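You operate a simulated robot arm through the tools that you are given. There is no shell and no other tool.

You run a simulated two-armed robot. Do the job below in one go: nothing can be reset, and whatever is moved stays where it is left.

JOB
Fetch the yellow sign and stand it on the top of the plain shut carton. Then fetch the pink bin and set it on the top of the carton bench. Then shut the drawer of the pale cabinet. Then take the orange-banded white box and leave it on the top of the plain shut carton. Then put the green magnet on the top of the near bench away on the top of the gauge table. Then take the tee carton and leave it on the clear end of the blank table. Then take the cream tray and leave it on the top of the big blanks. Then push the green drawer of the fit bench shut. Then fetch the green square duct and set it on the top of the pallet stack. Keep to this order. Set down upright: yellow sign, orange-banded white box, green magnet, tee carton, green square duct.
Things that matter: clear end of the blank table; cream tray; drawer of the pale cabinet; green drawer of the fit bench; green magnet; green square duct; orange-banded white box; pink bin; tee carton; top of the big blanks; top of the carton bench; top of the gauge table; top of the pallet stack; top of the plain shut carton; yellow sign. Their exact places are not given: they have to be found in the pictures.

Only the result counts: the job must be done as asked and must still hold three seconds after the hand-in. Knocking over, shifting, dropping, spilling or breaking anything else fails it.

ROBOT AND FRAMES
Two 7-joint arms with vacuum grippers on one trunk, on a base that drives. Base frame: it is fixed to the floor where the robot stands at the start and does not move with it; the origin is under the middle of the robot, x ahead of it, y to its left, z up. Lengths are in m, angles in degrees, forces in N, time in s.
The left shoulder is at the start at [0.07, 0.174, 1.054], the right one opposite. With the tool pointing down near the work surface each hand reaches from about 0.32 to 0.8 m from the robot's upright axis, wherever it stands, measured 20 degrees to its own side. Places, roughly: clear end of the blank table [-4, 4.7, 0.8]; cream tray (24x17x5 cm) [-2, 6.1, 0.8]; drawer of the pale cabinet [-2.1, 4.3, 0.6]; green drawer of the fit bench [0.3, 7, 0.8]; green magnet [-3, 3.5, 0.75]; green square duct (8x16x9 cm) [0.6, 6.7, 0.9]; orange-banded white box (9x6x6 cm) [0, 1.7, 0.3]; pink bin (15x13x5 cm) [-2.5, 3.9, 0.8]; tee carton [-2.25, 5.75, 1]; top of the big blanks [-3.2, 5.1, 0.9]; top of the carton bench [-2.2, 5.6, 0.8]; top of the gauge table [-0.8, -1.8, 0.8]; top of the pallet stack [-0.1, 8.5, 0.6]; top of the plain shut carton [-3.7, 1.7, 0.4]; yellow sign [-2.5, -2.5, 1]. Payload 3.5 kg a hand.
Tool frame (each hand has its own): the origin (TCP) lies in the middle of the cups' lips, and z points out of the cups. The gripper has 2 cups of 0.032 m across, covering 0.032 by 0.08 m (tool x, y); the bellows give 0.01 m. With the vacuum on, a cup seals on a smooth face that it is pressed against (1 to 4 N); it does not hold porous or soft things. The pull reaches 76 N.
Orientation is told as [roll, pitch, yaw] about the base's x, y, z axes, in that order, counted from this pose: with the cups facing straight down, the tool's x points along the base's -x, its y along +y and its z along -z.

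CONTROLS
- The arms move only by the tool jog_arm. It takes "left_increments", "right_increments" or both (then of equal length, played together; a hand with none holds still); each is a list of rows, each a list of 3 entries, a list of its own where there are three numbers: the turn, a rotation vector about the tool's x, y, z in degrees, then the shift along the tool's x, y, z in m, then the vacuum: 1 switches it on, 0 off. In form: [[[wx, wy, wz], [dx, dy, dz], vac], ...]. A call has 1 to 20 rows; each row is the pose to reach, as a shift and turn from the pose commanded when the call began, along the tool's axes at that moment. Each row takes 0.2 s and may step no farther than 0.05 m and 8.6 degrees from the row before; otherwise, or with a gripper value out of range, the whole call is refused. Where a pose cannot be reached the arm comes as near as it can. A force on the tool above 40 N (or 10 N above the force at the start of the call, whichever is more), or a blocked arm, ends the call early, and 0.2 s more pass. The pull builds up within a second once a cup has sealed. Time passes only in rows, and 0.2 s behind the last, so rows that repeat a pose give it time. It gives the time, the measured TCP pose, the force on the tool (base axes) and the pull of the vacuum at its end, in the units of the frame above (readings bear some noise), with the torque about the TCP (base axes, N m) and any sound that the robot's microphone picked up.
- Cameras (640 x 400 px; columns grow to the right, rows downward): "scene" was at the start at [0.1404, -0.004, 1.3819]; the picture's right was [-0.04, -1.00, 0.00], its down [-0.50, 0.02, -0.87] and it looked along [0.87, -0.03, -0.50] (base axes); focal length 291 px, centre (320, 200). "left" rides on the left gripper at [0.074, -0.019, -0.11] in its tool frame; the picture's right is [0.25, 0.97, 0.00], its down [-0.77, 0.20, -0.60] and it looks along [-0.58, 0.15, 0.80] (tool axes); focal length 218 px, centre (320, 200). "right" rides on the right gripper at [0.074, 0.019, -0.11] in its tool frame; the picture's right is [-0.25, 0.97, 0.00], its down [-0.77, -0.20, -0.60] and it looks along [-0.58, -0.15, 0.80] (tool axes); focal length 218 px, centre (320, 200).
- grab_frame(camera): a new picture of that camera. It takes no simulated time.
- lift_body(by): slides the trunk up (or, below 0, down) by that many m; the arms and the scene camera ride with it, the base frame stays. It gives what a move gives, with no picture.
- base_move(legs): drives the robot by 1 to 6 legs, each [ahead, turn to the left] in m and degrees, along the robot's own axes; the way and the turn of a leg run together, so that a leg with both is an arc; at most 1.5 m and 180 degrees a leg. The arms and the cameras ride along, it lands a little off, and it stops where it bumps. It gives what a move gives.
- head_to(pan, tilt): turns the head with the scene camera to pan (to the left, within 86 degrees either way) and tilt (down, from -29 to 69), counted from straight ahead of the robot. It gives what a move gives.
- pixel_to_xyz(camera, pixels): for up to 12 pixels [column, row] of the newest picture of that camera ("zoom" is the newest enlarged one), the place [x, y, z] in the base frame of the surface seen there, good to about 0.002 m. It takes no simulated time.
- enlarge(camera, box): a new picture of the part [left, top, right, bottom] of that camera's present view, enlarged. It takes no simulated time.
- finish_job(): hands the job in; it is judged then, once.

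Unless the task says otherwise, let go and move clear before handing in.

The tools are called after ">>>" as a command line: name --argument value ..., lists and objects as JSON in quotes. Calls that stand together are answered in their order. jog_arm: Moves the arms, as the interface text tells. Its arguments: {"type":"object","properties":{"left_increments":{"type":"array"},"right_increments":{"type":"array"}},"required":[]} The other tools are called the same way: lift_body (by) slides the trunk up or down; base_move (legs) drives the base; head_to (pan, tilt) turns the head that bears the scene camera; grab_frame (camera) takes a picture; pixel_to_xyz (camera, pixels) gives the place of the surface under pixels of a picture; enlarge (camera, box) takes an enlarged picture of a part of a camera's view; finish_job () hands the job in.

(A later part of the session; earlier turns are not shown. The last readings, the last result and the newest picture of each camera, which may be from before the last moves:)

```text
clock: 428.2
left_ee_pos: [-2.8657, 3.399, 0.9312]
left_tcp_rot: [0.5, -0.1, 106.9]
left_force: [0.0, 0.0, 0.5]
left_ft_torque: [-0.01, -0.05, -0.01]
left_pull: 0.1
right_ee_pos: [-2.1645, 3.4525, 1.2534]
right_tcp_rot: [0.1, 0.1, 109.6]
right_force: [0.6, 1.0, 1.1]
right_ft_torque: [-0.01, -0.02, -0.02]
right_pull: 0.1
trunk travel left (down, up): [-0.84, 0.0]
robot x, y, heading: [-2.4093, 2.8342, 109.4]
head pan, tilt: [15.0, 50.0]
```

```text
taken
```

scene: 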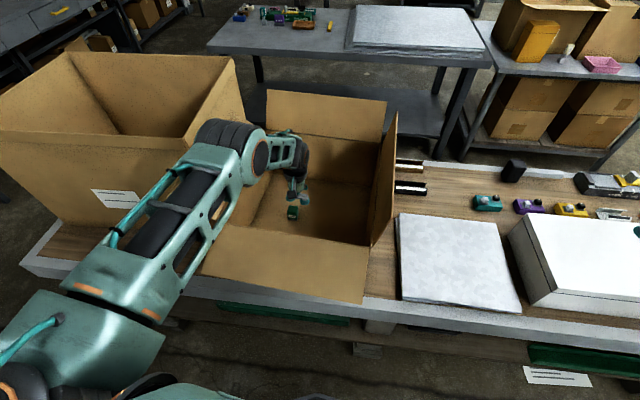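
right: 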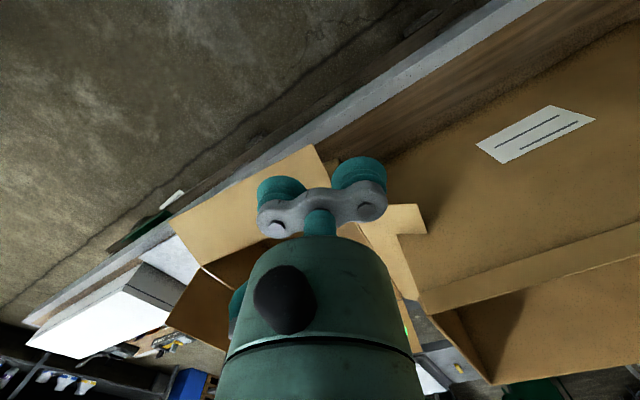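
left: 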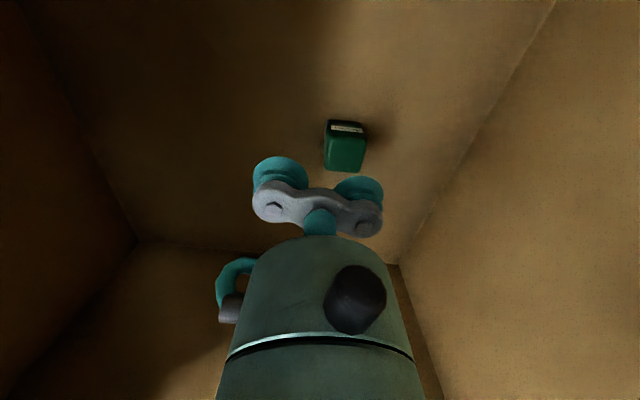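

I measure the magnet's top from the hand camera.

>>> enlarge --camera "left" --box '[310, 100, 390, 190]'

>>> enlarge --camera "scene" --box '[260, 160, 330, 230]'

```text
4.44 times, centred on (350, 145) of left
```

zoom: 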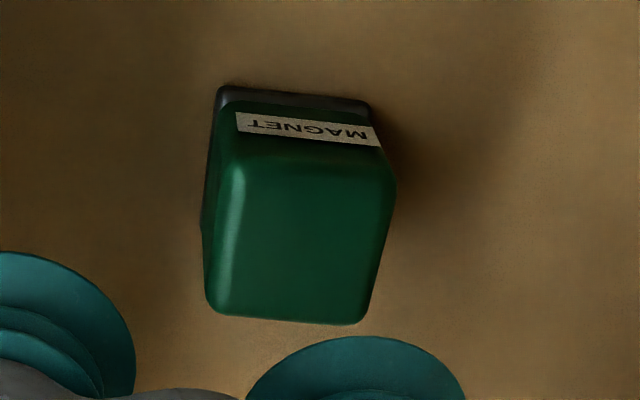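

```text
5.71 times, centred on (295, 195) of scene
```

zoom: 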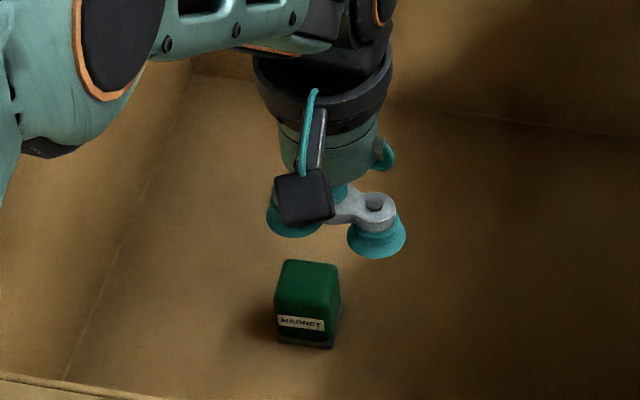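

>>> enlarge --camera "left" --box '[310, 100, 390, 190]'

>>> pixel_to_xyz --camera "zoom" --pixels '[[232, 165], [385, 180], [362, 315], [215, 305], [300, 240], [240, 180], [370, 190], [350, 300], [225, 290], [300, 310], [212, 240], [380, 250]]'

```text
4.44 times, centred on (350, 145) of left
```

zoom: 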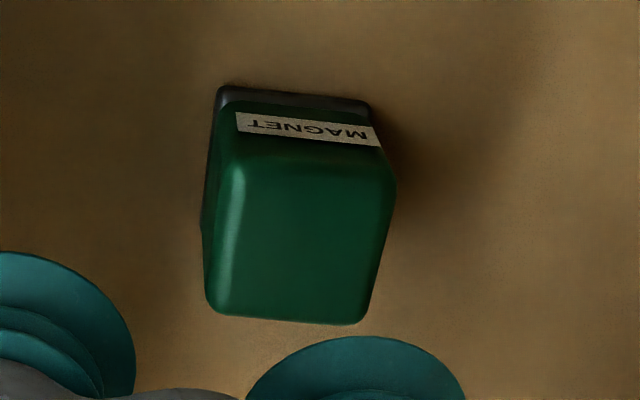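

```text
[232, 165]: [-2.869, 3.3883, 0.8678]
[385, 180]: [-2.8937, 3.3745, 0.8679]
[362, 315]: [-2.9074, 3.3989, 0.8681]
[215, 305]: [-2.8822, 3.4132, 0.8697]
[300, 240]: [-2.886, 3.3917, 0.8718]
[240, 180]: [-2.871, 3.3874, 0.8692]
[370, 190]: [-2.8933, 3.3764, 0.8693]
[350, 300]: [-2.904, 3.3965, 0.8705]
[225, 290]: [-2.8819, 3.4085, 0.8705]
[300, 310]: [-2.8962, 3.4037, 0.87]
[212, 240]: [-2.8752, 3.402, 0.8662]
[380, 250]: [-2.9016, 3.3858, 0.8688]
```

The top's centre is (−2.888, 3.394), ~3 cm square, barely the cup's size. I press the cup down centred and see whether it seals.

>>> jog_arm --left_increments '[[[0.4, 0, 0], [-0.0015, -0.001, 0.025], 0], [[0.4, 0, 0], [-0.0015, -0.001, 0.045], 1], [[0.4, 0, 0], [-0.0015, -0.001, 0.055], 1], [[0.4, 0, 0], [-0.0015, -0.001, 0.06], 1], [[0.4, 0, 0], [-0.0015, -0.001, 0.062], 1], [[0.4, 0, 0], [-0.0015, -0.001, 0.062], 1], [[0.4, 0, 0], [-0.0015, -0.001, 0.062], 1], [[0.4, 0, 0], [-0.0015, -0.001, 0.062], 1]]'

>>> enlarge --camera "scene" --box '[260, 160, 330, 230]'

```text
clock: 430.0
left_ee_pos: [-2.8669, 3.4014, 0.8694]
left_tcp_rot: [0.1, -0.2, 106.8]
left_force: [-0.6, 5.8, 12.9]
left_ft_torque: [-0.33, 1.15, -0.13]
left_pull: 37.3
right_ee_pos: [-2.1628, 3.4519, 1.2544]
right_tcp_rot: [0.1, 0.1, 109.4]
right_force: [0.6, -0.2, -0.1]
right_ft_torque: [-0.02, 0.01, -0.01]
right_pull: 0.0
trunk travel left (down, up): [-0.84, 0.0]
robot x, y, heading: [-2.4116, 2.8307, 109.5]
head pan, tilt: [15.0, 50.0]
```

```text
5.71 times, centred on (295, 195) of scene
```

zoom: 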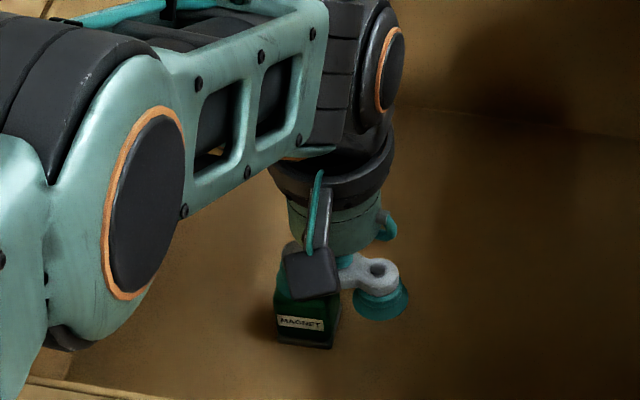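

It sealed (37.3 N). I lift the magnet straight up out of the carton.

>>> jog_arm --left_increments '[[[0, 0, 0], [0, 0, -0.005], 1], [[0, 0, 0], [0, 0, -0.015], 1], [[0, 0, 0], [0, 0, -0.04], 1], [[0, 0, 0], [0, 0, -0.08], 1], [[0, 0, 0], [0, 0, -0.12], 1], [[0, 0, 0], [0, 0, -0.16], 1], [[0, 0, 0], [0, 0, -0.2], 1], [[0, 0, 0], [0, 0, -0.24], 1], [[0, 0, 0], [0, 0, -0.28], 1], [[0, 0, 0], [0, 0, -0.32], 1], [[0, 0, 0], [0, 0, -0.36], 1], [[0, 0, 0], [0, 0, -0.4], 1], [[0, 0, 0], [0, 0, -0.44], 1], [[0, 0, 0], [0, 0, -0.44], 1]]'

>>> grab_frame --camera "left"

>>> grab_frame --camera "scene"

```text
clock: 433.0
left_ee_pos: [-2.865, 3.4024, 1.3067]
left_tcp_rot: [0.1, 0.0, 106.9]
left_force: [-0.4, 0.5, -0.9]
left_ft_torque: [-0.21, 0.85, -0.04]
left_pull: 38.1
right_ee_pos: [-2.1646, 3.4524, 1.2543]
right_tcp_rot: [0.1, 0.2, 109.5]
right_force: [-0.3, 1.2, 1.0]
right_ft_torque: [-0.02, 0.0, -0.03]
right_pull: 0.1
trunk travel left (down, up): [-0.84, 0.0]
robot x, y, heading: [-2.4107, 2.8331, 109.5]
head pan, tilt: [15.0, 50.0]
```

```text
taken
```

left: 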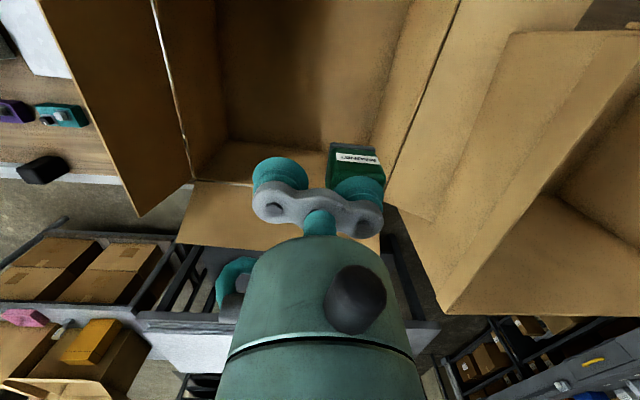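

```text
taken
```

scene: 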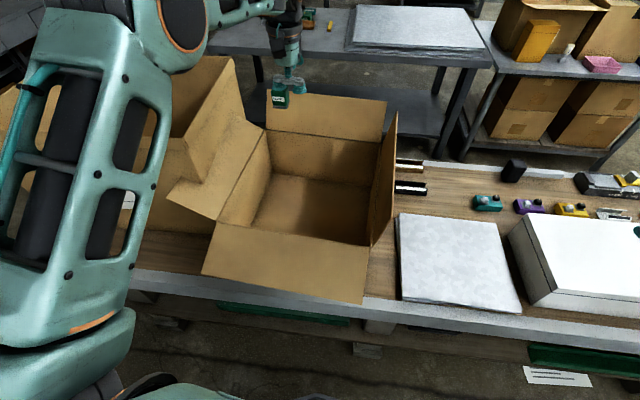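

The magnet is held. For the eastward passage I draw the right hand inward so it clears the cream weight, then turn to heading 27° and drive.

>>> jog_arm --right_increments '[[[0, 0, 0], [0, 0.05, 0], 0], [[0, 0, 0], [0, 0.1, 0], 0], [[0, 0, 0], [0, 0.15, 0], 0], [[0, 0, 0], [0, 0.2, 0], 0], [[0, 0, 0], [0, 0.22, 0], 0], [[0, 0, 0], [0, 0.22, 0], 0]]'

>>> base_move --legs '[[0, -80], [0.6, 0]]'

>>> head_to --pan -20 --tilt 25

>>> grab_frame --camera "scene"

```text
clock: 434.4
left_ee_pos: [-2.8639, 3.4046, 1.3068]
left_tcp_rot: [0.0, -0.1, 106.9]
left_force: [-0.2, -0.2, -0.4]
left_ft_torque: [-0.26, 0.84, -0.04]
left_pull: 38.1
right_ee_pos: [-2.3716, 3.3773, 1.2589]
right_tcp_rot: [0.1, 0.1, 109.6]
right_force: [0.5, -0.7, 0.2]
right_ft_torque: [0.01, 0.03, -0.02]
right_pull: 0.0
trunk travel left (down, up): [-0.84, 0.0]
robot x, y, heading: [-2.4108, 2.8323, 109.1]
head pan, tilt: [15.0, 50.0]
```

```text
clock: 441.4
left_ee_pos: [-1.3819, 3.6548, 1.308]
left_tcp_rot: [0.1, -0.1, 25.7]
left_force: [-0.6, -0.4, -1.0]
left_ft_torque: [0.82, 0.35, 0.01]
left_pull: 38.4
right_ee_pos: [-1.3302, 3.168, 1.2579]
right_tcp_rot: [0.1, 0.1, 28.4]
right_force: [-0.1, 0.4, -0.8]
right_ft_torque: [-0.01, -0.02, 0.02]
right_pull: 0.0
trunk travel left (down, up): [-0.84, 0.0]
robot x, y, heading: [-1.8752, 3.12, 28.2]
head pan, tilt: [15.0, 50.0]
```

```text
clock: 442.4
left_ee_pos: [-1.3801, 3.6576, 1.3067]
left_tcp_rot: [0.1, -0.1, 25.7]
left_force: [0.1, 0.0, -0.6]
left_ft_torque: [0.82, 0.39, 0.05]
left_pull: 37.9
right_ee_pos: [-1.3295, 3.1678, 1.2582]
right_tcp_rot: [0.1, 0.0, 28.4]
right_force: [0.9, 0.1, 0.3]
right_ft_torque: [-0.01, -0.01, 0.0]
right_pull: 0.1
trunk travel left (down, up): [-0.84, 0.0]
robot x, y, heading: [-1.873, 3.1185, 28.1]
head pan, tilt: [-20.0, 25.0]
```

```text
taken
```

scene: 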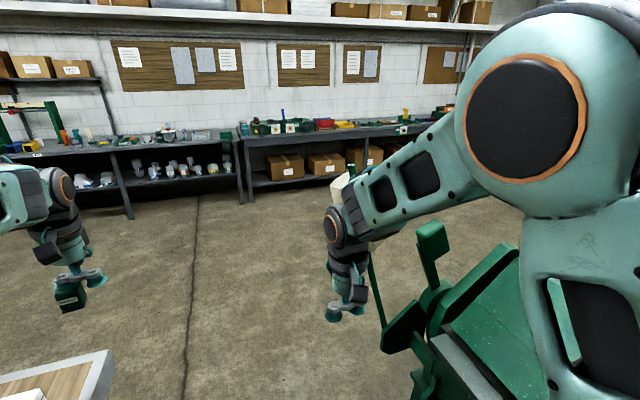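

The right hand would pass the weight with small margin, so I steer to the bench side first, then straight on.

>>> base_move --legs '[[0, 12], [0.5, 0], [0, -13], [0.9, 0]]'

>>> head_to --pan -60 --tilt 25

>>> grab_frame --camera "scene"

```text
clock: 451.2
left_ee_pos: [-0.204, 4.3824, 1.3072]
left_tcp_rot: [0.1, -0.2, 25.2]
left_force: [-0.5, 0.2, -0.8]
left_ft_torque: [0.83, 0.37, 0.01]
left_pull: 38.0
right_ee_pos: [-0.1565, 3.8931, 1.2586]
right_tcp_rot: [0.1, 0.1, 27.9]
right_force: [0.6, 0.7, 0.0]
right_ft_torque: [0.0, -0.01, 0.0]
right_pull: 0.0
trunk travel left (down, up): [-0.84, 0.0]
robot x, y, heading: [-0.6974, 3.8484, 27.7]
head pan, tilt: [-20.0, 25.0]
```

```text
clock: 452.2
left_ee_pos: [-0.2036, 4.3831, 1.3067]
left_tcp_rot: [0.1, -0.1, 25.3]
left_force: [1.0, 0.3, -0.8]
left_ft_torque: [0.8, 0.41, 0.01]
left_pull: 37.8
right_ee_pos: [-0.1569, 3.8946, 1.2591]
right_tcp_rot: [0.1, 0.2, 27.8]
right_force: [-0.1, 0.2, -0.9]
right_ft_torque: [0.01, -0.02, 0.0]
right_pull: 0.1
trunk travel left (down, up): [-0.84, 0.0]
robot x, y, heading: [-0.6991, 3.8519, 27.5]
head pan, tilt: [-60.0, 25.0]
```

```text
taken
```

scene: 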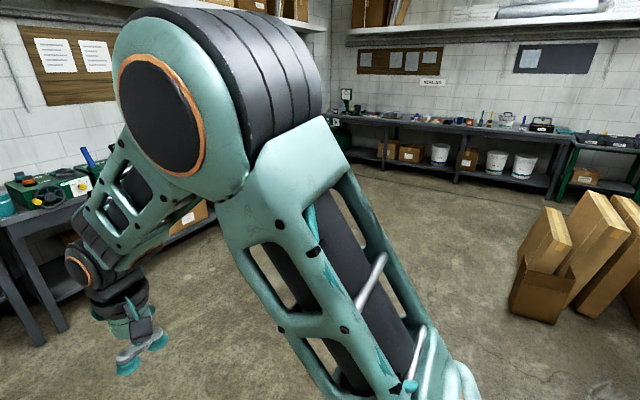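

Past the weight. I go on a little, then turn and drive south-east around the standing cartons.

>>> base_move --legs '[[0.3, 0], [0, -93], [1.4, 0], [1.3, 0]]'

>>> head_to --pan -20 --tilt 30

>>> grab_frame --camera "scene"

```text
clock: 470.5
left_ee_pos: [1.293, 1.1308, 1.308]
left_tcp_rot: [0.1, 0.0, -65.2]
left_force: [0.1, -0.9, -1.4]
left_ft_torque: [0.36, -0.83, 0.0]
left_pull: 37.5
right_ee_pos: [0.8023, 1.0861, 1.259]
right_tcp_rot: [0.1, 0.2, -62.6]
right_force: [0.7, 0.9, 0.2]
right_ft_torque: [-0.01, 0.02, -0.02]
right_pull: 0.1
trunk travel left (down, up): [-0.84, 0.0]
robot x, y, heading: [0.76, 1.6296, -62.5]
head pan, tilt: [-60.0, 25.0]
```

```text
clock: 471.6
left_ee_pos: [1.2924, 1.131, 1.3066]
left_tcp_rot: [0.0, -0.1, -65.2]
left_force: [0.7, 0.1, -0.4]
left_ft_torque: [0.38, -0.78, -0.03]
left_pull: 37.9
right_ee_pos: [0.8033, 1.0866, 1.258]
right_tcp_rot: [0.0, 0.1, -62.5]
right_force: [-0.1, -0.4, 0.5]
right_ft_torque: [0.05, 0.02, -0.01]
right_pull: 0.0
trunk travel left (down, up): [-0.84, 0.0]
robot x, y, heading: [0.7635, 1.6319, -62.4]
head pan, tilt: [-20.0, 30.0]
```

```text
taken
```

scene: 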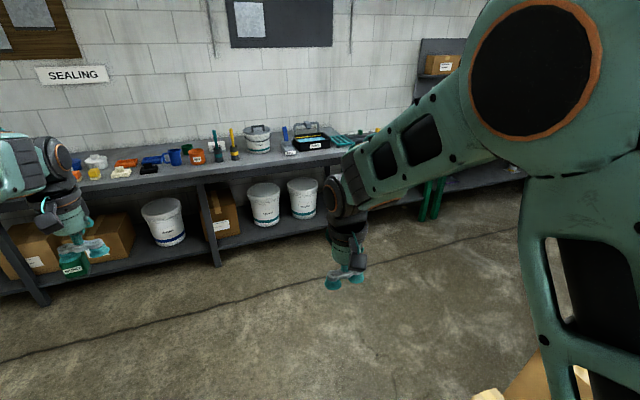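

I check the sealing bench's distance before driving further south.

>>> pixel_to_xyz --camera "scene" --pixels '[[217, 263], [45, 302], [430, 218], [200, 182], [400, 260], [500, 395]]'

>>> base_move --legs '[[0, -23], [1.13, 0], [0, -55]]'

>>> head_to --pan 0 --tilt 30

>>> grab_frame --camera "scene"

```text
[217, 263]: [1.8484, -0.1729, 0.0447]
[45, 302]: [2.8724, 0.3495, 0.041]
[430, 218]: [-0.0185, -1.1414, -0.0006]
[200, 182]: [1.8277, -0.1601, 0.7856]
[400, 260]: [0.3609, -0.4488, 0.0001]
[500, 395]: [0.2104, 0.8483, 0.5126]
```

```text
clock: 481.0
left_ee_pos: [0.4727, -0.0917, 1.3064]
left_tcp_rot: [0.0, -0.2, -143.3]
left_force: [0.0, -0.2, 0.0]
left_ft_torque: [-0.72, -0.51, 0.0]
left_pull: 37.8
right_ee_pos: [0.3306, 0.3789, 1.2575]
right_tcp_rot: [0.0, 0.1, -140.6]
right_force: [1.4, -0.5, 0.1]
right_ft_torque: [-0.05, 0.0, 0.02]
right_pull: 0.0
trunk travel left (down, up): [-0.84, 0.0]
robot x, y, heading: [0.8544, 0.5302, -140.9]
head pan, tilt: [-20.0, 30.0]
```

```text
clock: 481.8
left_ee_pos: [0.4735, -0.0918, 1.3068]
left_tcp_rot: [0.1, -0.1, -143.3]
left_force: [0.0, 0.1, 0.0]
left_ft_torque: [-0.73, -0.49, -0.03]
left_pull: 37.8
right_ee_pos: [0.3313, 0.379, 1.2585]
right_tcp_rot: [0.2, 0.0, -140.6]
right_force: [-0.3, -0.7, 0.1]
right_ft_torque: [-0.02, 0.0, -0.01]
right_pull: 0.1
trunk travel left (down, up): [-0.84, 0.0]
robot x, y, heading: [0.8531, 0.5279, -140.8]
head pan, tilt: [0.0, 30.0]
```

```text
taken
```

scene: 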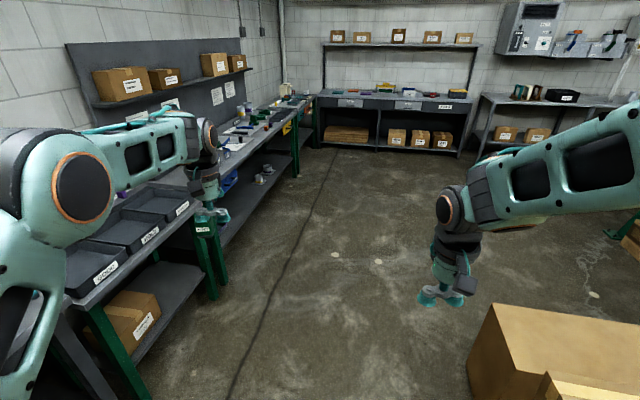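

The bench with bins is at the left, the gauge table beyond it. I measure their front edges.

>>> pixel_to_xyz --camera "scene" --pixels '[[100, 285], [195, 215], [222, 285], [235, 175], [260, 145], [297, 175], [130, 390], [245, 135], [280, 120], [255, 175], [150, 260]]'

>>> enlarge --camera "scene" --box '[180, 70, 340, 200]'

```text
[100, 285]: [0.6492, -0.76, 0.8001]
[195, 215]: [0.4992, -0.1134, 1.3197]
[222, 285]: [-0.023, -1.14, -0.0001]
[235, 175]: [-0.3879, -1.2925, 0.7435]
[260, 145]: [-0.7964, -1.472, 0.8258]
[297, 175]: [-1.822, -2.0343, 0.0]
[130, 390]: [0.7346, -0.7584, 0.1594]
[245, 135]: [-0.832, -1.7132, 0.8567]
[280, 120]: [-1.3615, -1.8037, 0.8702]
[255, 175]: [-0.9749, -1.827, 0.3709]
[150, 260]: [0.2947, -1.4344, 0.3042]
```

```text
3.08 times, centred on (260, 135) of scene
```

zoom: 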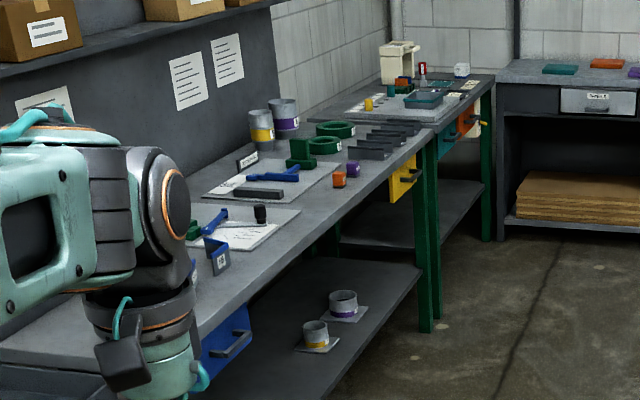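

The gauge table's front edge runs through (−0.80, −1.47). I drive to about (−0.78, −1.0) and turn to face it.

>>> base_move --legs '[[0, 3.8], [1.2, 0], [1.0, 0], [0, 74]]'

>>> head_to --pan 0 --tilt 40

>>> grab_frame --camera "scene"

```text
clock: 496.2
left_ee_pos: [-0.2563, -1.4413, 1.3072]
left_tcp_rot: [0.1, 0.0, -67.5]
left_force: [-0.4, 0.4, -0.5]
left_ft_torque: [0.33, -0.8, 0.01]
left_pull: 37.7
right_ee_pos: [-0.7484, -1.4651, 1.2586]
right_tcp_rot: [0.1, 0.1, -64.8]
right_force: [0.4, -0.8, 0.3]
right_ft_torque: [-0.01, 0.01, 0.01]
right_pull: 0.0
trunk travel left (down, up): [-0.84, 0.0]
robot x, y, heading: [-0.7653, -0.9201, -64.9]
head pan, tilt: [0.0, 30.0]
```

```text
clock: 496.9
left_ee_pos: [-0.2549, -1.4413, 1.3072]
left_tcp_rot: [0.1, -0.1, -67.5]
left_force: [0.1, -0.1, -0.3]
left_ft_torque: [0.35, -0.83, 0.03]
left_pull: 38.3
right_ee_pos: [-0.7457, -1.4661, 1.259]
right_tcp_rot: [0.1, 0.2, -64.8]
right_force: [-0.3, -0.5, -0.6]
right_ft_torque: [0.01, -0.01, 0.0]
right_pull: 0.1
trunk travel left (down, up): [-0.84, 0.0]
robot x, y, heading: [-0.7643, -0.9217, -65.1]
head pan, tilt: [0.0, 40.0]
```

```text
taken
```

scene: 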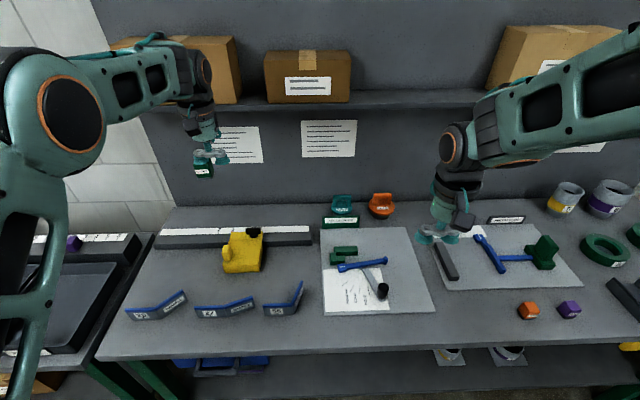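

The gauge table has free spots, e.g. (190,265), (470,320), (100..). I measure candidates.

>>> pixel_to_xyz --camera "scene" --pixels '[[190, 268], [295, 285], [470, 318], [315, 330], [165, 290], [225, 300], [245, 270], [325, 312], [160, 245], [300, 245], [280, 330], [180, 335]]'

>>> enlarge --camera "scene" --box '[100, 180, 460, 380]'

```text
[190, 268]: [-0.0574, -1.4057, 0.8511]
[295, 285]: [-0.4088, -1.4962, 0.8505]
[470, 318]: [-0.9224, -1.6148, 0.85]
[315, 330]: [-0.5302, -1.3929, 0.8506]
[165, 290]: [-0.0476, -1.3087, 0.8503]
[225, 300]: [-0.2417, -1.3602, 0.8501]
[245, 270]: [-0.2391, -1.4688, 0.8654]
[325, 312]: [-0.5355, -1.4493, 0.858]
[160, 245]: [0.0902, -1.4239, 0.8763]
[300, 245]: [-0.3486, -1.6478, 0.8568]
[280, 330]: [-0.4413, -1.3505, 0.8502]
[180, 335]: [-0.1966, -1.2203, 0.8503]
```

```text
1.78 times, centred on (280, 280) of scene
```

zoom: 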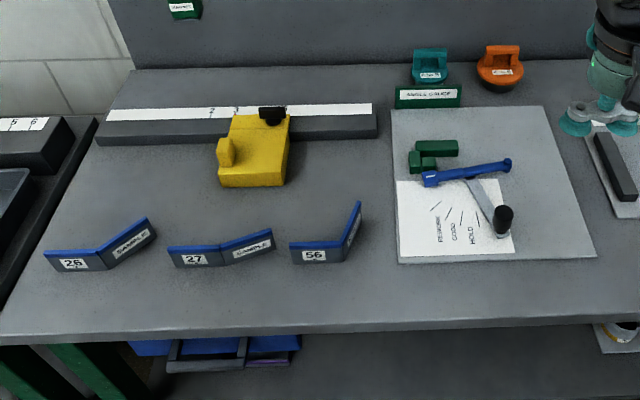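

I choose the free spot at (−0.41, −1.50), between the yellow block and the grey plate. I move the right hand aside, then the left hand over the spot.

>>> jog_arm --right_increments '[[[0, 0, 0], [0, -0.05, 0], 0], [[0, 0, 0], [0, -0.1, 0], 0], [[0, 0, 0], [0, -0.15, 0], 0], [[0, 0, 0], [0, -0.2, 0], 0], [[0, 0, 0], [0, -0.2, 0], 0]]'

>>> jog_arm --left_increments '[[[0, 0, 0], [0.002, -0.047, 0], 1], [[0, 0, 0], [0.004, -0.094, 0], 1], [[0, 0, 0], [0.006, -0.14, 0], 1], [[0, 0, 0], [0.0083, -0.1871, 0], 1], [[0, 0, 0], [0.0083, -0.1871, 0.04], 1], [[0, 0, 0], [0.0083, -0.1871, 0.08], 1], [[0, 0, 0], [0.0083, -0.1871, 0.12], 1], [[0, 0, 0], [0.0083, -0.1871, 0.16], 1], [[0, 0, 0], [0.0083, -0.1871, 0.2], 1], [[0, 0, 0], [0.0083, -0.1871, 0.24], 1], [[0, 0, 0], [0.0083, -0.1871, 0.28], 1], [[0, 0, 0], [0.0083, -0.1871, 0.32], 1], [[0, 0, 0], [0.0083, -0.1871, 0.35], 1], [[0, 0, 0], [0.0083, -0.1871, 0.35], 1]]'

>>> grab_frame --camera "scene"

>>> grab_frame --camera "left"

```text
clock: 498.1
left_ee_pos: [-0.2552, -1.4414, 1.3056]
left_tcp_rot: [0.1, -0.1, -67.6]
left_force: [-0.5, 1.3, -0.8]
left_ft_torque: [0.32, -0.83, 0.05]
left_pull: 37.5
right_ee_pos: [-0.9284, -1.5495, 1.2558]
right_tcp_rot: [0.1, 0.1, -64.8]
right_force: [-0.7, -0.8, 0.1]
right_ft_torque: [0.0, -0.02, -0.02]
right_pull: 0.0
trunk travel left (down, up): [-0.84, 0.0]
robot x, y, heading: [-0.7613, -0.926, -65.0]
head pan, tilt: [0.0, 40.0]
```

```text
clock: 501.1
left_ee_pos: [-0.4305, -1.504, 0.9554]
left_tcp_rot: [0.1, -0.2, -67.5]
left_force: [0.5, 0.4, 0.2]
left_ft_torque: [0.31, -0.84, 0.04]
left_pull: 37.9
right_ee_pos: [-0.9281, -1.548, 1.2552]
right_tcp_rot: [0.1, 0.1, -64.8]
right_force: [-0.3, -0.4, 0.1]
right_ft_torque: [0.02, 0.0, 0.01]
right_pull: 0.0
trunk travel left (down, up): [-0.84, 0.0]
robot x, y, heading: [-0.7637, -0.9223, -65.0]
head pan, tilt: [0.0, 40.0]
```

```text
taken
```

scene: 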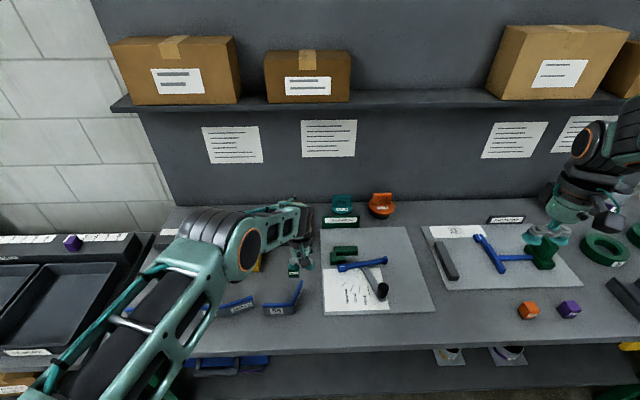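

```text
taken
```

left: 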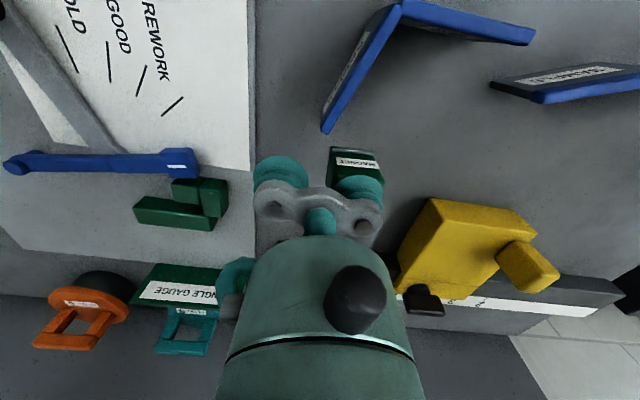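

The spot is free: magnet between the plate and the yellow block. I lower to contact.

>>> jog_arm --left_increments '[[[0, 0, 0], [0, 0, 0.025], 1], [[0, 0, 0], [0, 0, 0.042], 1], [[0, 0, 0], [0, 0, 0.051], 1], [[0, 0, 0], [0, 0, 0.056], 1], [[0, 0, 0], [0, 0, 0.059], 1], [[0, 0, 0], [0, 0, 0.06], 1], [[0, 0, 0], [0, 0, 0.06], 1]]'

```text
clock: 502.7
left_ee_pos: [-0.4309, -1.5039, 0.8972]
left_tcp_rot: [0.1, 0.0, -67.5]
left_force: [-0.5, 0.0, -0.4]
left_ft_torque: [0.36, -0.8, 0.05]
left_pull: 38.0
right_ee_pos: [-0.9277, -1.549, 1.2561]
right_tcp_rot: [0.1, 0.1, -64.8]
right_force: [0.4, -0.5, -0.8]
right_ft_torque: [0.0, 0.0, 0.04]
right_pull: 0.0
trunk travel left (down, up): [-0.84, 0.0]
robot x, y, heading: [-0.7658, -0.9194, -64.9]
head pan, tilt: [0.0, 40.0]
```

No contact yet; I creep 2 mm at a time.

>>> jog_arm --left_increments '[[[0, 0, 0], [0, 0, 0.002], 1], [[0, 0, 0], [0, 0, 0.004], 1], [[0, 0, 0], [0, 0, 0.004], 1]]'

```text
clock: 503.5
left_ee_pos: [-0.4308, -1.5058, 0.8944]
left_tcp_rot: [0.1, -0.4, -67.6]
left_force: [1.5, -3.7, 13.4]
left_ft_torque: [0.4, -1.09, -0.05]
left_pull: 37.9
right_ee_pos: [-0.9283, -1.5473, 1.2571]
right_tcp_rot: [0.1, 0.1, -64.8]
right_force: [-0.6, -0.3, -0.5]
right_ft_torque: [-0.02, -0.03, 0.03]
right_pull: 0.1
trunk travel left (down, up): [-0.84, 0.0]
robot x, y, heading: [-0.7651, -0.9177, -64.9]
head pan, tilt: [0.0, 40.0]
```

Contact at 13 N. I release and rise.

>>> jog_arm --left_increments '[[[0, 0, 0], [0, 0, 0], 0], [[0, 0, 0], [0, 0, 0], 0], [[0, 0, 0], [0, 0, 0], 0], [[0, 0, 0], [0, 0, 0], 0], [[0, 0, 0], [0, 0, -0.006], 0], [[0, 0, 0], [0, 0, -0.02], 0], [[0, 0, 0], [0, 0, -0.05], 0], [[0, 0, 0], [0, 0, -0.09], 0], [[0, 0, 0], [0, 0, -0.13], 0], [[0, 0, 0], [0, 0, -0.17], 0], [[0, 0, 0], [0, 0, -0.21], 0], [[0, 0, 0], [0, 0, -0.25], 0], [[0, 0, 0], [0, 0, -0.29], 0], [[0, 0, 0], [0, 0, -0.33], 0], [[0, 0, 0], [0, 0, -0.37], 0], [[0, 0, 0], [0, 0, -0.41], 0]]'

>>> enlarge --camera "scene" --box '[180, 180, 400, 340]'

```text
clock: 506.9
left_ee_pos: [-0.4331, -1.505, 1.3052]
left_tcp_rot: [0.1, -0.1, -67.5]
left_force: [-1.0, 0.9, 0.1]
left_ft_torque: [-0.03, 0.02, 0.02]
left_pull: 0.1
right_ee_pos: [-0.9287, -1.5488, 1.2565]
right_tcp_rot: [0.1, 0.2, -64.8]
right_force: [-1.1, 0.2, 0.1]
right_ft_torque: [-0.02, 0.05, -0.03]
right_pull: 0.1
trunk travel left (down, up): [-0.84, 0.0]
robot x, y, heading: [-0.7633, -0.9182, -64.9]
head pan, tilt: [0.0, 40.0]
```

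```text
2.50 times, centred on (290, 260) of scene
```

zoom: 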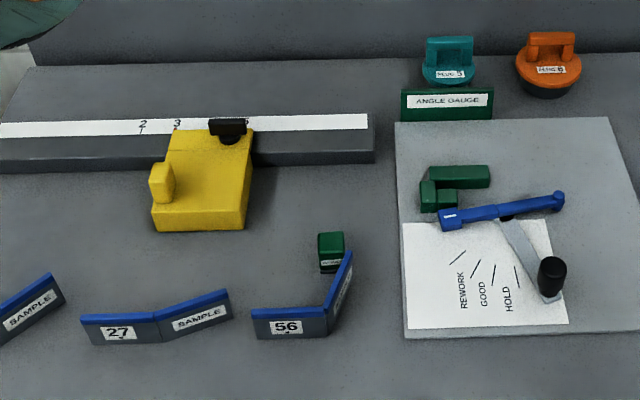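

The magnet stands upright on the gauge table at zoom (331,252). Next the tee carton: I drive back the eastern way toward the carton bench.

>>> base_move --legs '[[-0.15, 0], [0, 108], [1.1, 0], [1.1, 0], [0, 50]]'

>>> head_to --pan 10 --tilt 25

>>> grab_frame --camera "scene"

```text
clock: 525.1
left_ee_pos: [0.6611, 1.2868, 1.3046]
left_tcp_rot: [0.1, -0.1, 90.0]
left_force: [0.0, -0.9, 0.1]
left_ft_torque: [0.01, 0.01, -0.02]
left_pull: 0.1
right_ee_pos: [1.1359, 1.1375, 1.2556]
right_tcp_rot: [0.1, 0.1, 92.7]
right_force: [-1.1, -0.5, -0.4]
right_ft_torque: [-0.01, 0.0, 0.01]
right_pull: 0.0
trunk travel left (down, up): [-0.84, 0.0]
robot x, y, heading: [0.7446, 0.618, 92.4]
head pan, tilt: [0.0, 40.0]
```

```text
clock: 525.9
left_ee_pos: [0.66, 1.2869, 1.3056]
left_tcp_rot: [0.1, -0.1, 90.1]
left_force: [0.4, -0.8, 0.1]
left_ft_torque: [-0.01, 0.04, 0.01]
left_pull: 0.1
right_ee_pos: [1.137, 1.1368, 1.2552]
right_tcp_rot: [0.2, 0.1, 92.7]
right_force: [0.7, 0.1, 0.3]
right_ft_torque: [-0.02, 0.02, 0.01]
right_pull: 0.1
trunk travel left (down, up): [-0.84, 0.0]
robot x, y, heading: [0.7437, 0.6215, 92.6]
head pan, tilt: [10.0, 25.0]
```

```text
taken
```

scene: 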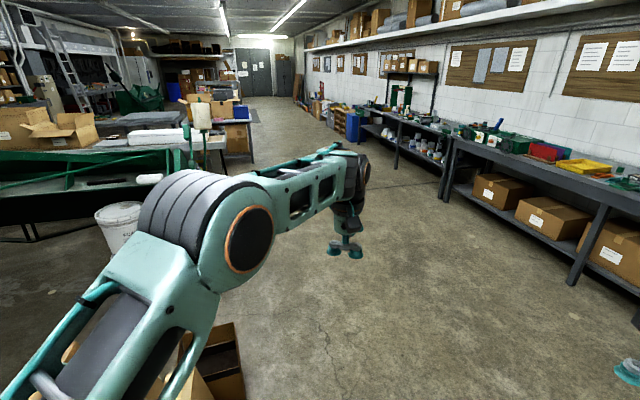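

I drive north past the cartons toward the east end of the carton bench.

>>> base_move --legs '[[0, -5], [1.2, 0], [0, 27.5], [1.4, 0], [1.4, 0], [0.6, 0]]'

>>> head_to --pan 35 --tilt 25

>>> grab_frame --camera "scene"

>>> enlarge --camera "scene" --box '[180, 60, 480, 260]'

```text
clock: 550.3
left_ee_pos: [-1.1366, 5.4725, 1.306]
left_tcp_rot: [0.1, -0.1, 115.2]
left_force: [0.6, -0.8, 0.6]
left_ft_torque: [0.03, -0.01, 0.0]
left_pull: 0.0
right_ee_pos: [-0.6454, 5.5393, 1.2573]
right_tcp_rot: [0.1, 0.2, 117.9]
right_force: [-0.2, -0.1, -0.5]
right_ft_torque: [-0.01, 0.01, -0.01]
right_pull: 0.1
trunk travel left (down, up): [-0.84, 0.0]
robot x, y, heading: [-0.7786, 4.9079, 117.6]
head pan, tilt: [10.0, 25.0]
```

```text
clock: 551.2
left_ee_pos: [-1.1379, 5.4741, 1.304]
left_tcp_rot: [0.3, -0.1, 115.2]
left_force: [0.6, 0.8, 0.0]
left_ft_torque: [0.01, -0.04, -0.03]
left_pull: 0.1
right_ee_pos: [-0.6444, 5.5413, 1.2566]
right_tcp_rot: [0.0, 0.1, 117.9]
right_force: [-0.1, -0.1, 0.0]
right_ft_torque: [-0.03, 0.02, -0.04]
right_pull: 0.1
trunk travel left (down, up): [-0.84, 0.0]
robot x, y, heading: [-0.7773, 4.9064, 117.4]
head pan, tilt: [35.0, 25.0]
```

```text
taken
```

scene: 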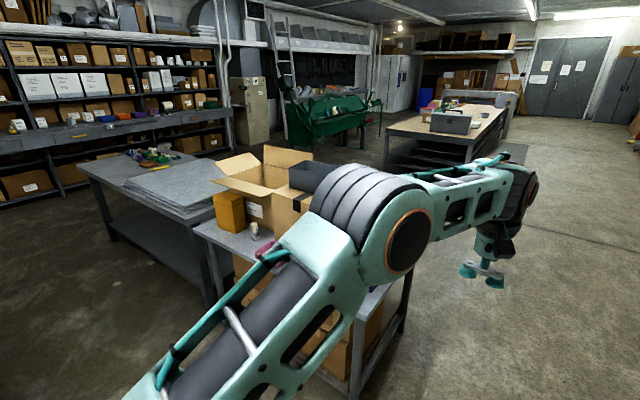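

```text
2.00 times, centred on (330, 160) of scene
```

zoom: 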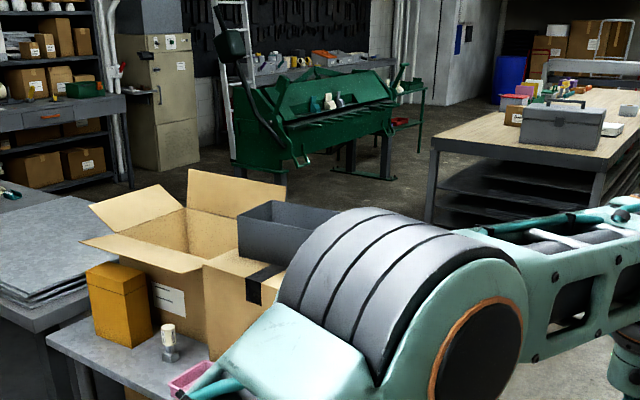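

The tee carton must be toward the back of this bench (about d' 6.15), hidden from here. I drive north along the bench's east end and look back.

>>> base_move --legs '[[1.2, 0], [0.7, 0], [0, 75]]'

>>> head_to --pan 25 --tilt 30

>>> grab_frame --camera "scene"

>>> head_to --pan -25 --tilt 30

>>> grab_frame --camera "scene"

```text
clock: 564.0
left_ee_pos: [-2.3287, 6.41, 1.3045]
left_tcp_rot: [0.2, -0.1, -170.2]
left_force: [-0.7, 0.1, -0.8]
left_ft_torque: [0.04, 0.0, -0.02]
left_pull: 0.2
right_ee_pos: [-2.2623, 6.9037, 1.2564]
right_tcp_rot: [0.1, 0.1, -167.4]
right_force: [-0.1, 0.0, 0.0]
right_ft_torque: [0.0, 0.03, -0.03]
right_pull: 0.1
trunk travel left (down, up): [-0.84, 0.0]
robot x, y, heading: [-1.6832, 6.6068, -167.5]
head pan, tilt: [35.0, 25.0]
```

```text
clock: 564.7
left_ee_pos: [-2.3285, 6.4099, 1.3043]
left_tcp_rot: [0.1, 0.0, -170.1]
left_force: [0.3, -0.1, 0.0]
left_ft_torque: [-0.02, 0.0, 0.0]
left_pull: 0.1
right_ee_pos: [-2.2622, 6.9027, 1.257]
right_tcp_rot: [0.0, 0.1, -167.5]
right_force: [0.5, -0.3, -0.2]
right_ft_torque: [0.04, 0.05, 0.0]
right_pull: 0.0
trunk travel left (down, up): [-0.84, 0.0]
robot x, y, heading: [-1.6877, 6.604, -167.5]
head pan, tilt: [25.0, 30.0]
```

```text
taken
```

scene: 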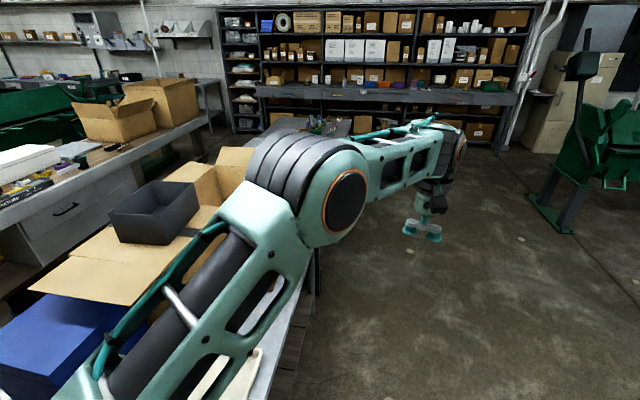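

```text
clock: 565.9
left_ee_pos: [-2.3286, 6.409, 1.3049]
left_tcp_rot: [0.0, -0.1, -170.2]
left_force: [0.2, 0.0, -0.2]
left_ft_torque: [-0.03, 0.04, 0.01]
left_pull: 0.0
right_ee_pos: [-2.2624, 6.9036, 1.2565]
right_tcp_rot: [0.1, 0.2, -167.5]
right_force: [-0.3, -0.5, -0.8]
right_ft_torque: [-0.02, 0.01, 0.0]
right_pull: 0.0
trunk travel left (down, up): [-0.84, 0.0]
robot x, y, heading: [-1.6865, 6.6042, -167.9]
head pan, tilt: [-25.0, 30.0]
```

```text
taken
```

scene: 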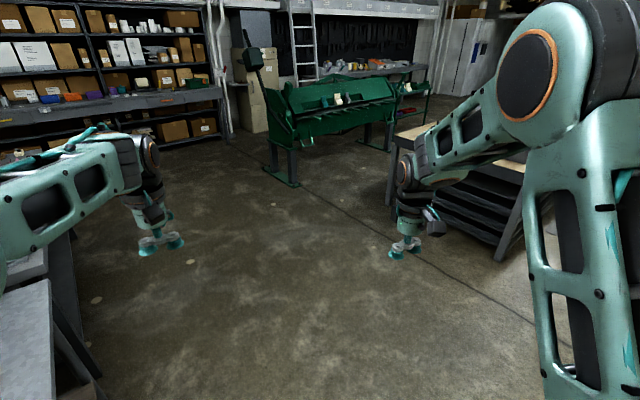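

I look further left at the bench's north side.

>>> head_to --pan 60 --tilt 40

>>> grab_frame --camera "scene"

>>> grab_frame --camera "left"

```text
clock: 567.5
left_ee_pos: [-2.3282, 6.4095, 1.3041]
left_tcp_rot: [0.1, -0.1, -170.2]
left_force: [0.7, 0.1, -0.7]
left_ft_torque: [0.02, 0.01, 0.01]
left_pull: 0.0
right_ee_pos: [-2.2632, 6.903, 1.257]
right_tcp_rot: [0.2, 0.1, -167.4]
right_force: [-0.1, -0.2, 0.1]
right_ft_torque: [0.02, -0.01, -0.01]
right_pull: 0.1
trunk travel left (down, up): [-0.84, 0.0]
robot x, y, heading: [-1.6811, 6.6001, -167.6]
head pan, tilt: [60.0, 40.0]
```

```text
taken
```

scene: 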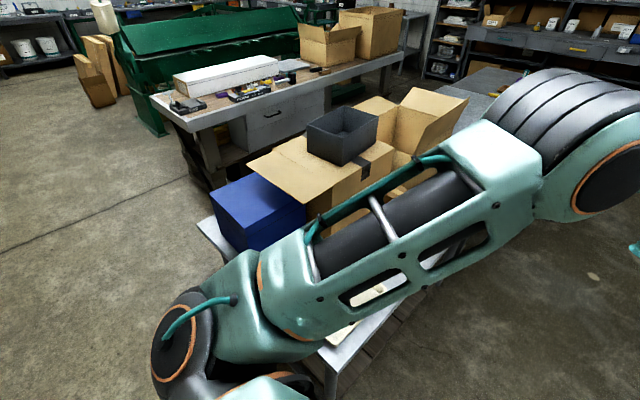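

```text
taken
```

left: 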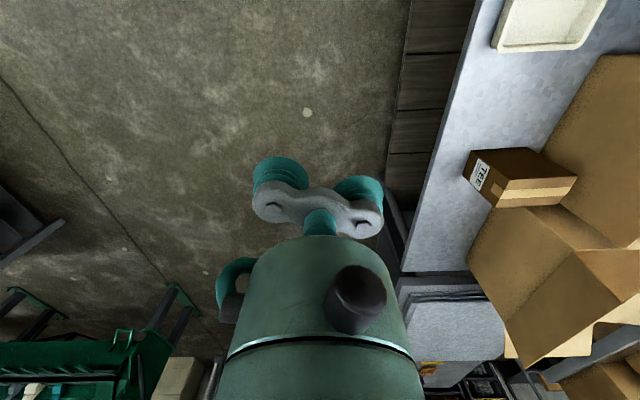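

The hand camera shows the carton labelled TEE at (515,178) and the cream tray at (548,20). I measure both.

>>> pixel_to_xyz --camera "left" --pixels '[[530, 160], [475, 155], [570, 175], [497, 200], [480, 172], [548, 20], [500, 45], [575, 45], [430, 180], [410, 268], [540, 240], [600, 110]]'

>>> enlarge --camera "left" --box '[440, 0, 640, 240]'

```text
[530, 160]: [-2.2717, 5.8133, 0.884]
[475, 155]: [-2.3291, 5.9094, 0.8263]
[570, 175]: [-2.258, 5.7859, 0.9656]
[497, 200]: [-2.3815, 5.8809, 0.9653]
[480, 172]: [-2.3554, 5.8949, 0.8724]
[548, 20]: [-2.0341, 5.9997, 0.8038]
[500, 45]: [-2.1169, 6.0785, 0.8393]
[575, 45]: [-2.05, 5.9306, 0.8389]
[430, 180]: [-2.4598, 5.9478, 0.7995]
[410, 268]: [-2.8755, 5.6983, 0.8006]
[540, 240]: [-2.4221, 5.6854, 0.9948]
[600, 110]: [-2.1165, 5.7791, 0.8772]
```

```text
1.67 times, centred on (540, 120) of left
```

zoom: 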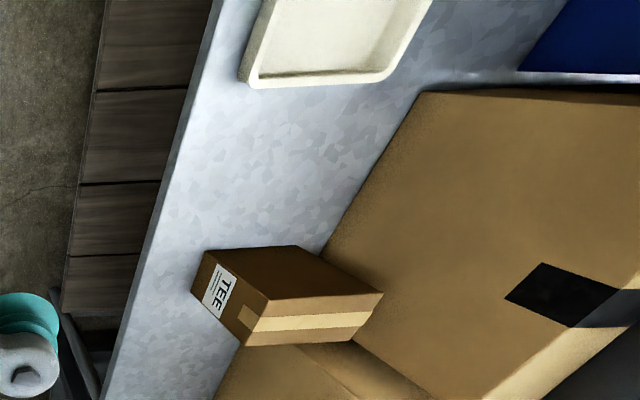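

Tee carton top z≈0.965 near (−2.32, 5.83). I move along the bench's north side and turn to face it.

>>> base_move --legs '[[0, -12.4], [0.5, 0], [0, 27], [0.62, 0], [0, 88]]'

>>> head_to --pan 15 --tilt 45

>>> grab_frame --camera "scene"

```text
clock: 579.3
left_ee_pos: [-2.4074, 5.7306, 1.3049]
left_tcp_rot: [0.1, 0.0, -68.5]
left_force: [0.6, -1.0, -0.4]
left_ft_torque: [0.01, 0.01, 0.0]
left_pull: 0.0
right_ee_pos: [-2.9043, 5.696, 1.2563]
right_tcp_rot: [0.1, 0.0, -65.8]
right_force: [-0.7, -0.9, 0.6]
right_ft_torque: [-0.03, -0.01, 0.0]
right_pull: 0.1
trunk travel left (down, up): [-0.84, 0.0]
robot x, y, heading: [-2.7302, 6.321, -65.9]
head pan, tilt: [60.0, 40.0]
```

```text
clock: 580.4
left_ee_pos: [-2.4093, 5.7306, 1.3046]
left_tcp_rot: [0.0, -0.1, -68.5]
left_force: [0.5, -0.8, -0.6]
left_ft_torque: [-0.02, 0.01, -0.04]
left_pull: 0.0
right_ee_pos: [-2.9047, 5.6954, 1.2568]
right_tcp_rot: [0.2, 0.1, -65.7]
right_force: [-0.1, 0.3, 0.4]
right_ft_torque: [-0.02, -0.02, 0.0]
right_pull: 0.1
trunk travel left (down, up): [-0.84, 0.0]
robot x, y, heading: [-2.7268, 6.319, -66.0]
head pan, tilt: [15.0, 45.0]
```

```text
taken
```

scene: 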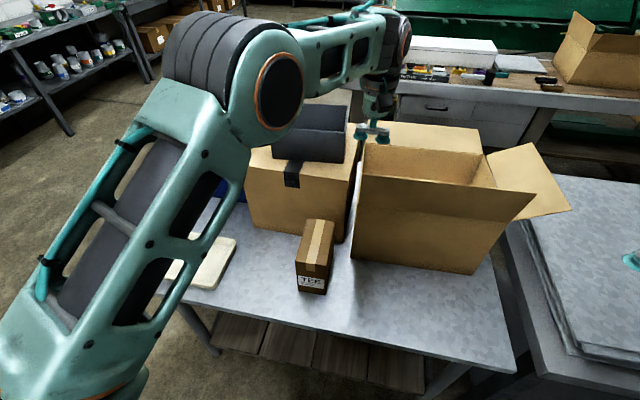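

TEE carton is at (315,255), standing free. I enlarge and measure its top.

>>> enlarge --camera "scene" --box '[260, 200, 370, 310]'

>>> pixel_to_xyz --camera "zoom" --pixels '[[265, 110], [430, 120], [380, 250], [210, 215], [320, 170], [215, 305], [380, 330], [295, 250], [600, 200], [240, 90]]'

```text
3.64 times, centred on (315, 255) of scene
```

zoom: 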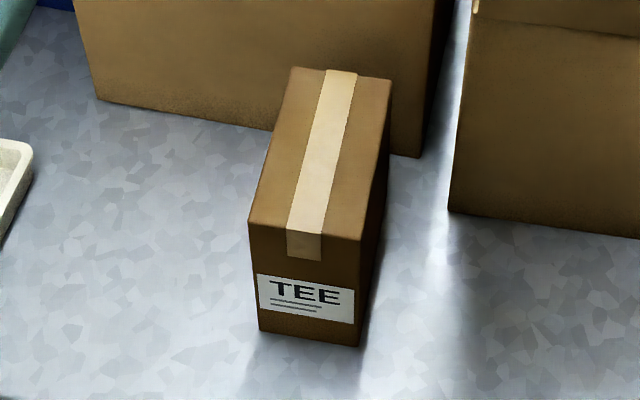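

```text
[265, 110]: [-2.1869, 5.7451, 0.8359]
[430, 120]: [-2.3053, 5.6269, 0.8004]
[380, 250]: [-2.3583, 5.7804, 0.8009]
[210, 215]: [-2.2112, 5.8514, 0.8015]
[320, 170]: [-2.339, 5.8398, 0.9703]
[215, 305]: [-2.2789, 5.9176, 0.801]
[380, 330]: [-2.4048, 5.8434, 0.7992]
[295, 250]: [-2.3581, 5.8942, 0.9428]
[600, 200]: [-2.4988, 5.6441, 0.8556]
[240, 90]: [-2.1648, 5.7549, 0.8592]
```

>>> pixel_to_xyz --camera "zoom" --pixels '[[293, 70], [388, 82], [360, 237], [252, 223], [325, 150], [300, 150], [355, 160], [305, 290], [300, 200]]'

```text
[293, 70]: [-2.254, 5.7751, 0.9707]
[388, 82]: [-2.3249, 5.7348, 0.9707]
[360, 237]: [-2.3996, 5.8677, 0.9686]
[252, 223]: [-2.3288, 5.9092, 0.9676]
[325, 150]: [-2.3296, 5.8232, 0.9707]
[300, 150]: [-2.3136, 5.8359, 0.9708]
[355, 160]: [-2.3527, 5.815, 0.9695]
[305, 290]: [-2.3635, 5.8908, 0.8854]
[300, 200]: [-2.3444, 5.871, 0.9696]
```

Tee carton top: centre (−2.327, 5.822), 8.2 × 15.3 cm, z 0.970. I place the left hand over it, turned about 36° so both cups fit, and come down to 3 cm above.

>>> jog_arm --left_increments '[[[0, 0, -8], [0.014, 0.028, 0], 0], [[0, 0, -16], [0.027, 0.055, 0], 0], [[0, 0, -24], [0.041, 0.083, 0], 0], [[0, 0, -32], [0.0545, 0.1102, 0], 0], [[0, 0, -40], [0.0545, 0.1102, 0.04], 0], [[0, 0, -43.8], [0.0545, 0.1102, 0.08], 0], [[0, 0, -43.8], [0.0545, 0.1102, 0.12], 0], [[0, 0, -43.8], [0.0545, 0.1102, 0.16], 0], [[0, 0, -43.8], [0.0545, 0.1102, 0.2], 0], [[0, 0, -43.8], [0.0545, 0.1102, 0.24], 0], [[0, 0, -43.8], [0.0545, 0.1102, 0.28], 0], [[0, 0, -43.8], [0.0545, 0.1102, 0.3], 0], [[0, 0, -43.8], [0.0545, 0.1102, 0.3], 0]]'

>>> enlarge --camera "scene" --box '[240, 160, 390, 310]'

>>> grab_frame --camera "left"

```text
clock: 583.2
left_ee_pos: [-2.3258, 5.8201, 1.005]
left_tcp_rot: [0.0, -0.1, -24.7]
left_force: [-0.5, -1.0, 0.7]
left_ft_torque: [0.0, 0.03, -0.03]
left_pull: 0.0
right_ee_pos: [-2.9045, 5.6954, 1.2564]
right_tcp_rot: [0.1, 0.1, -65.8]
right_force: [-0.2, 0.2, -0.3]
right_ft_torque: [-0.02, 0.01, -0.03]
right_pull: 0.0
trunk travel left (down, up): [-0.84, 0.0]
robot x, y, heading: [-2.728, 6.3243, -65.9]
head pan, tilt: [15.0, 45.0]
```

```text
2.67 times, centred on (315, 235) of scene
```

zoom: 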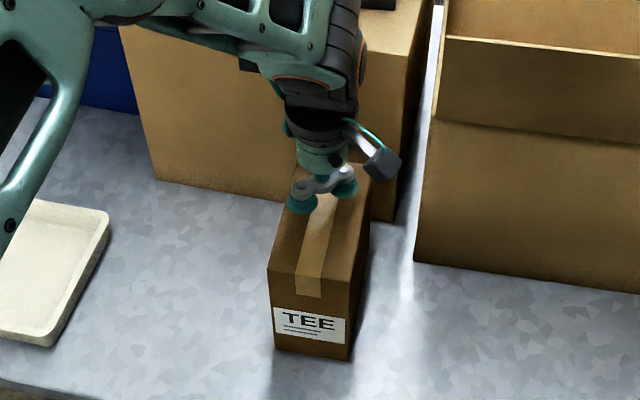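

```text
taken
```

left: 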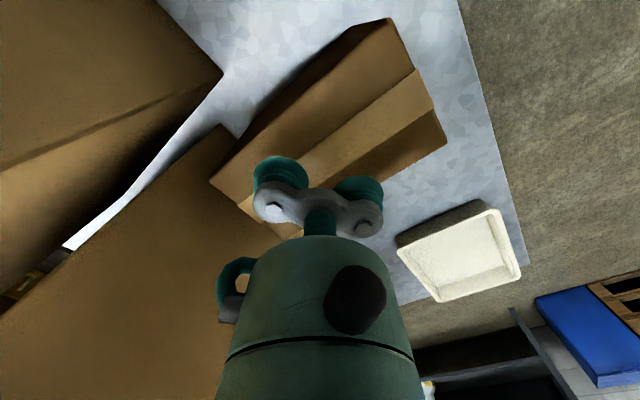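

Well placed. I press down with vacuum.

>>> jog_arm --left_increments '[[[0, 0, 0], [0, 0, 0.015], 1], [[0, 0, 0], [0, 0, 0.027], 1], [[0, 0, 0], [0, 0, 0.033], 1], [[0, 0, 0], [0, 0, 0.036], 1], [[0, 0, 0], [0, 0, 0.038], 1], [[0, 0, 0], [0, 0, 0.038], 1], [[0, 0, 0], [0, 0, 0.038], 1], [[0, 0, 0], [0, 0, 0.038], 1]]'

```text
clock: 585.0
left_ee_pos: [-2.3265, 5.8215, 0.969]
left_tcp_rot: [-0.2, -0.3, -24.7]
left_force: [5.3, -9.8, 26.7]
left_ft_torque: [-0.02, 0.26, 0.21]
left_pull: 75.5
right_ee_pos: [-2.9055, 5.6965, 1.2562]
right_tcp_rot: [0.2, 0.0, -65.7]
right_force: [0.4, 0.2, -0.1]
right_ft_torque: [0.03, 0.01, 0.03]
right_pull: 0.0
trunk travel left (down, up): [-0.84, 0.0]
robot x, y, heading: [-2.7306, 6.3195, -66.0]
head pan, tilt: [15.0, 45.0]
```

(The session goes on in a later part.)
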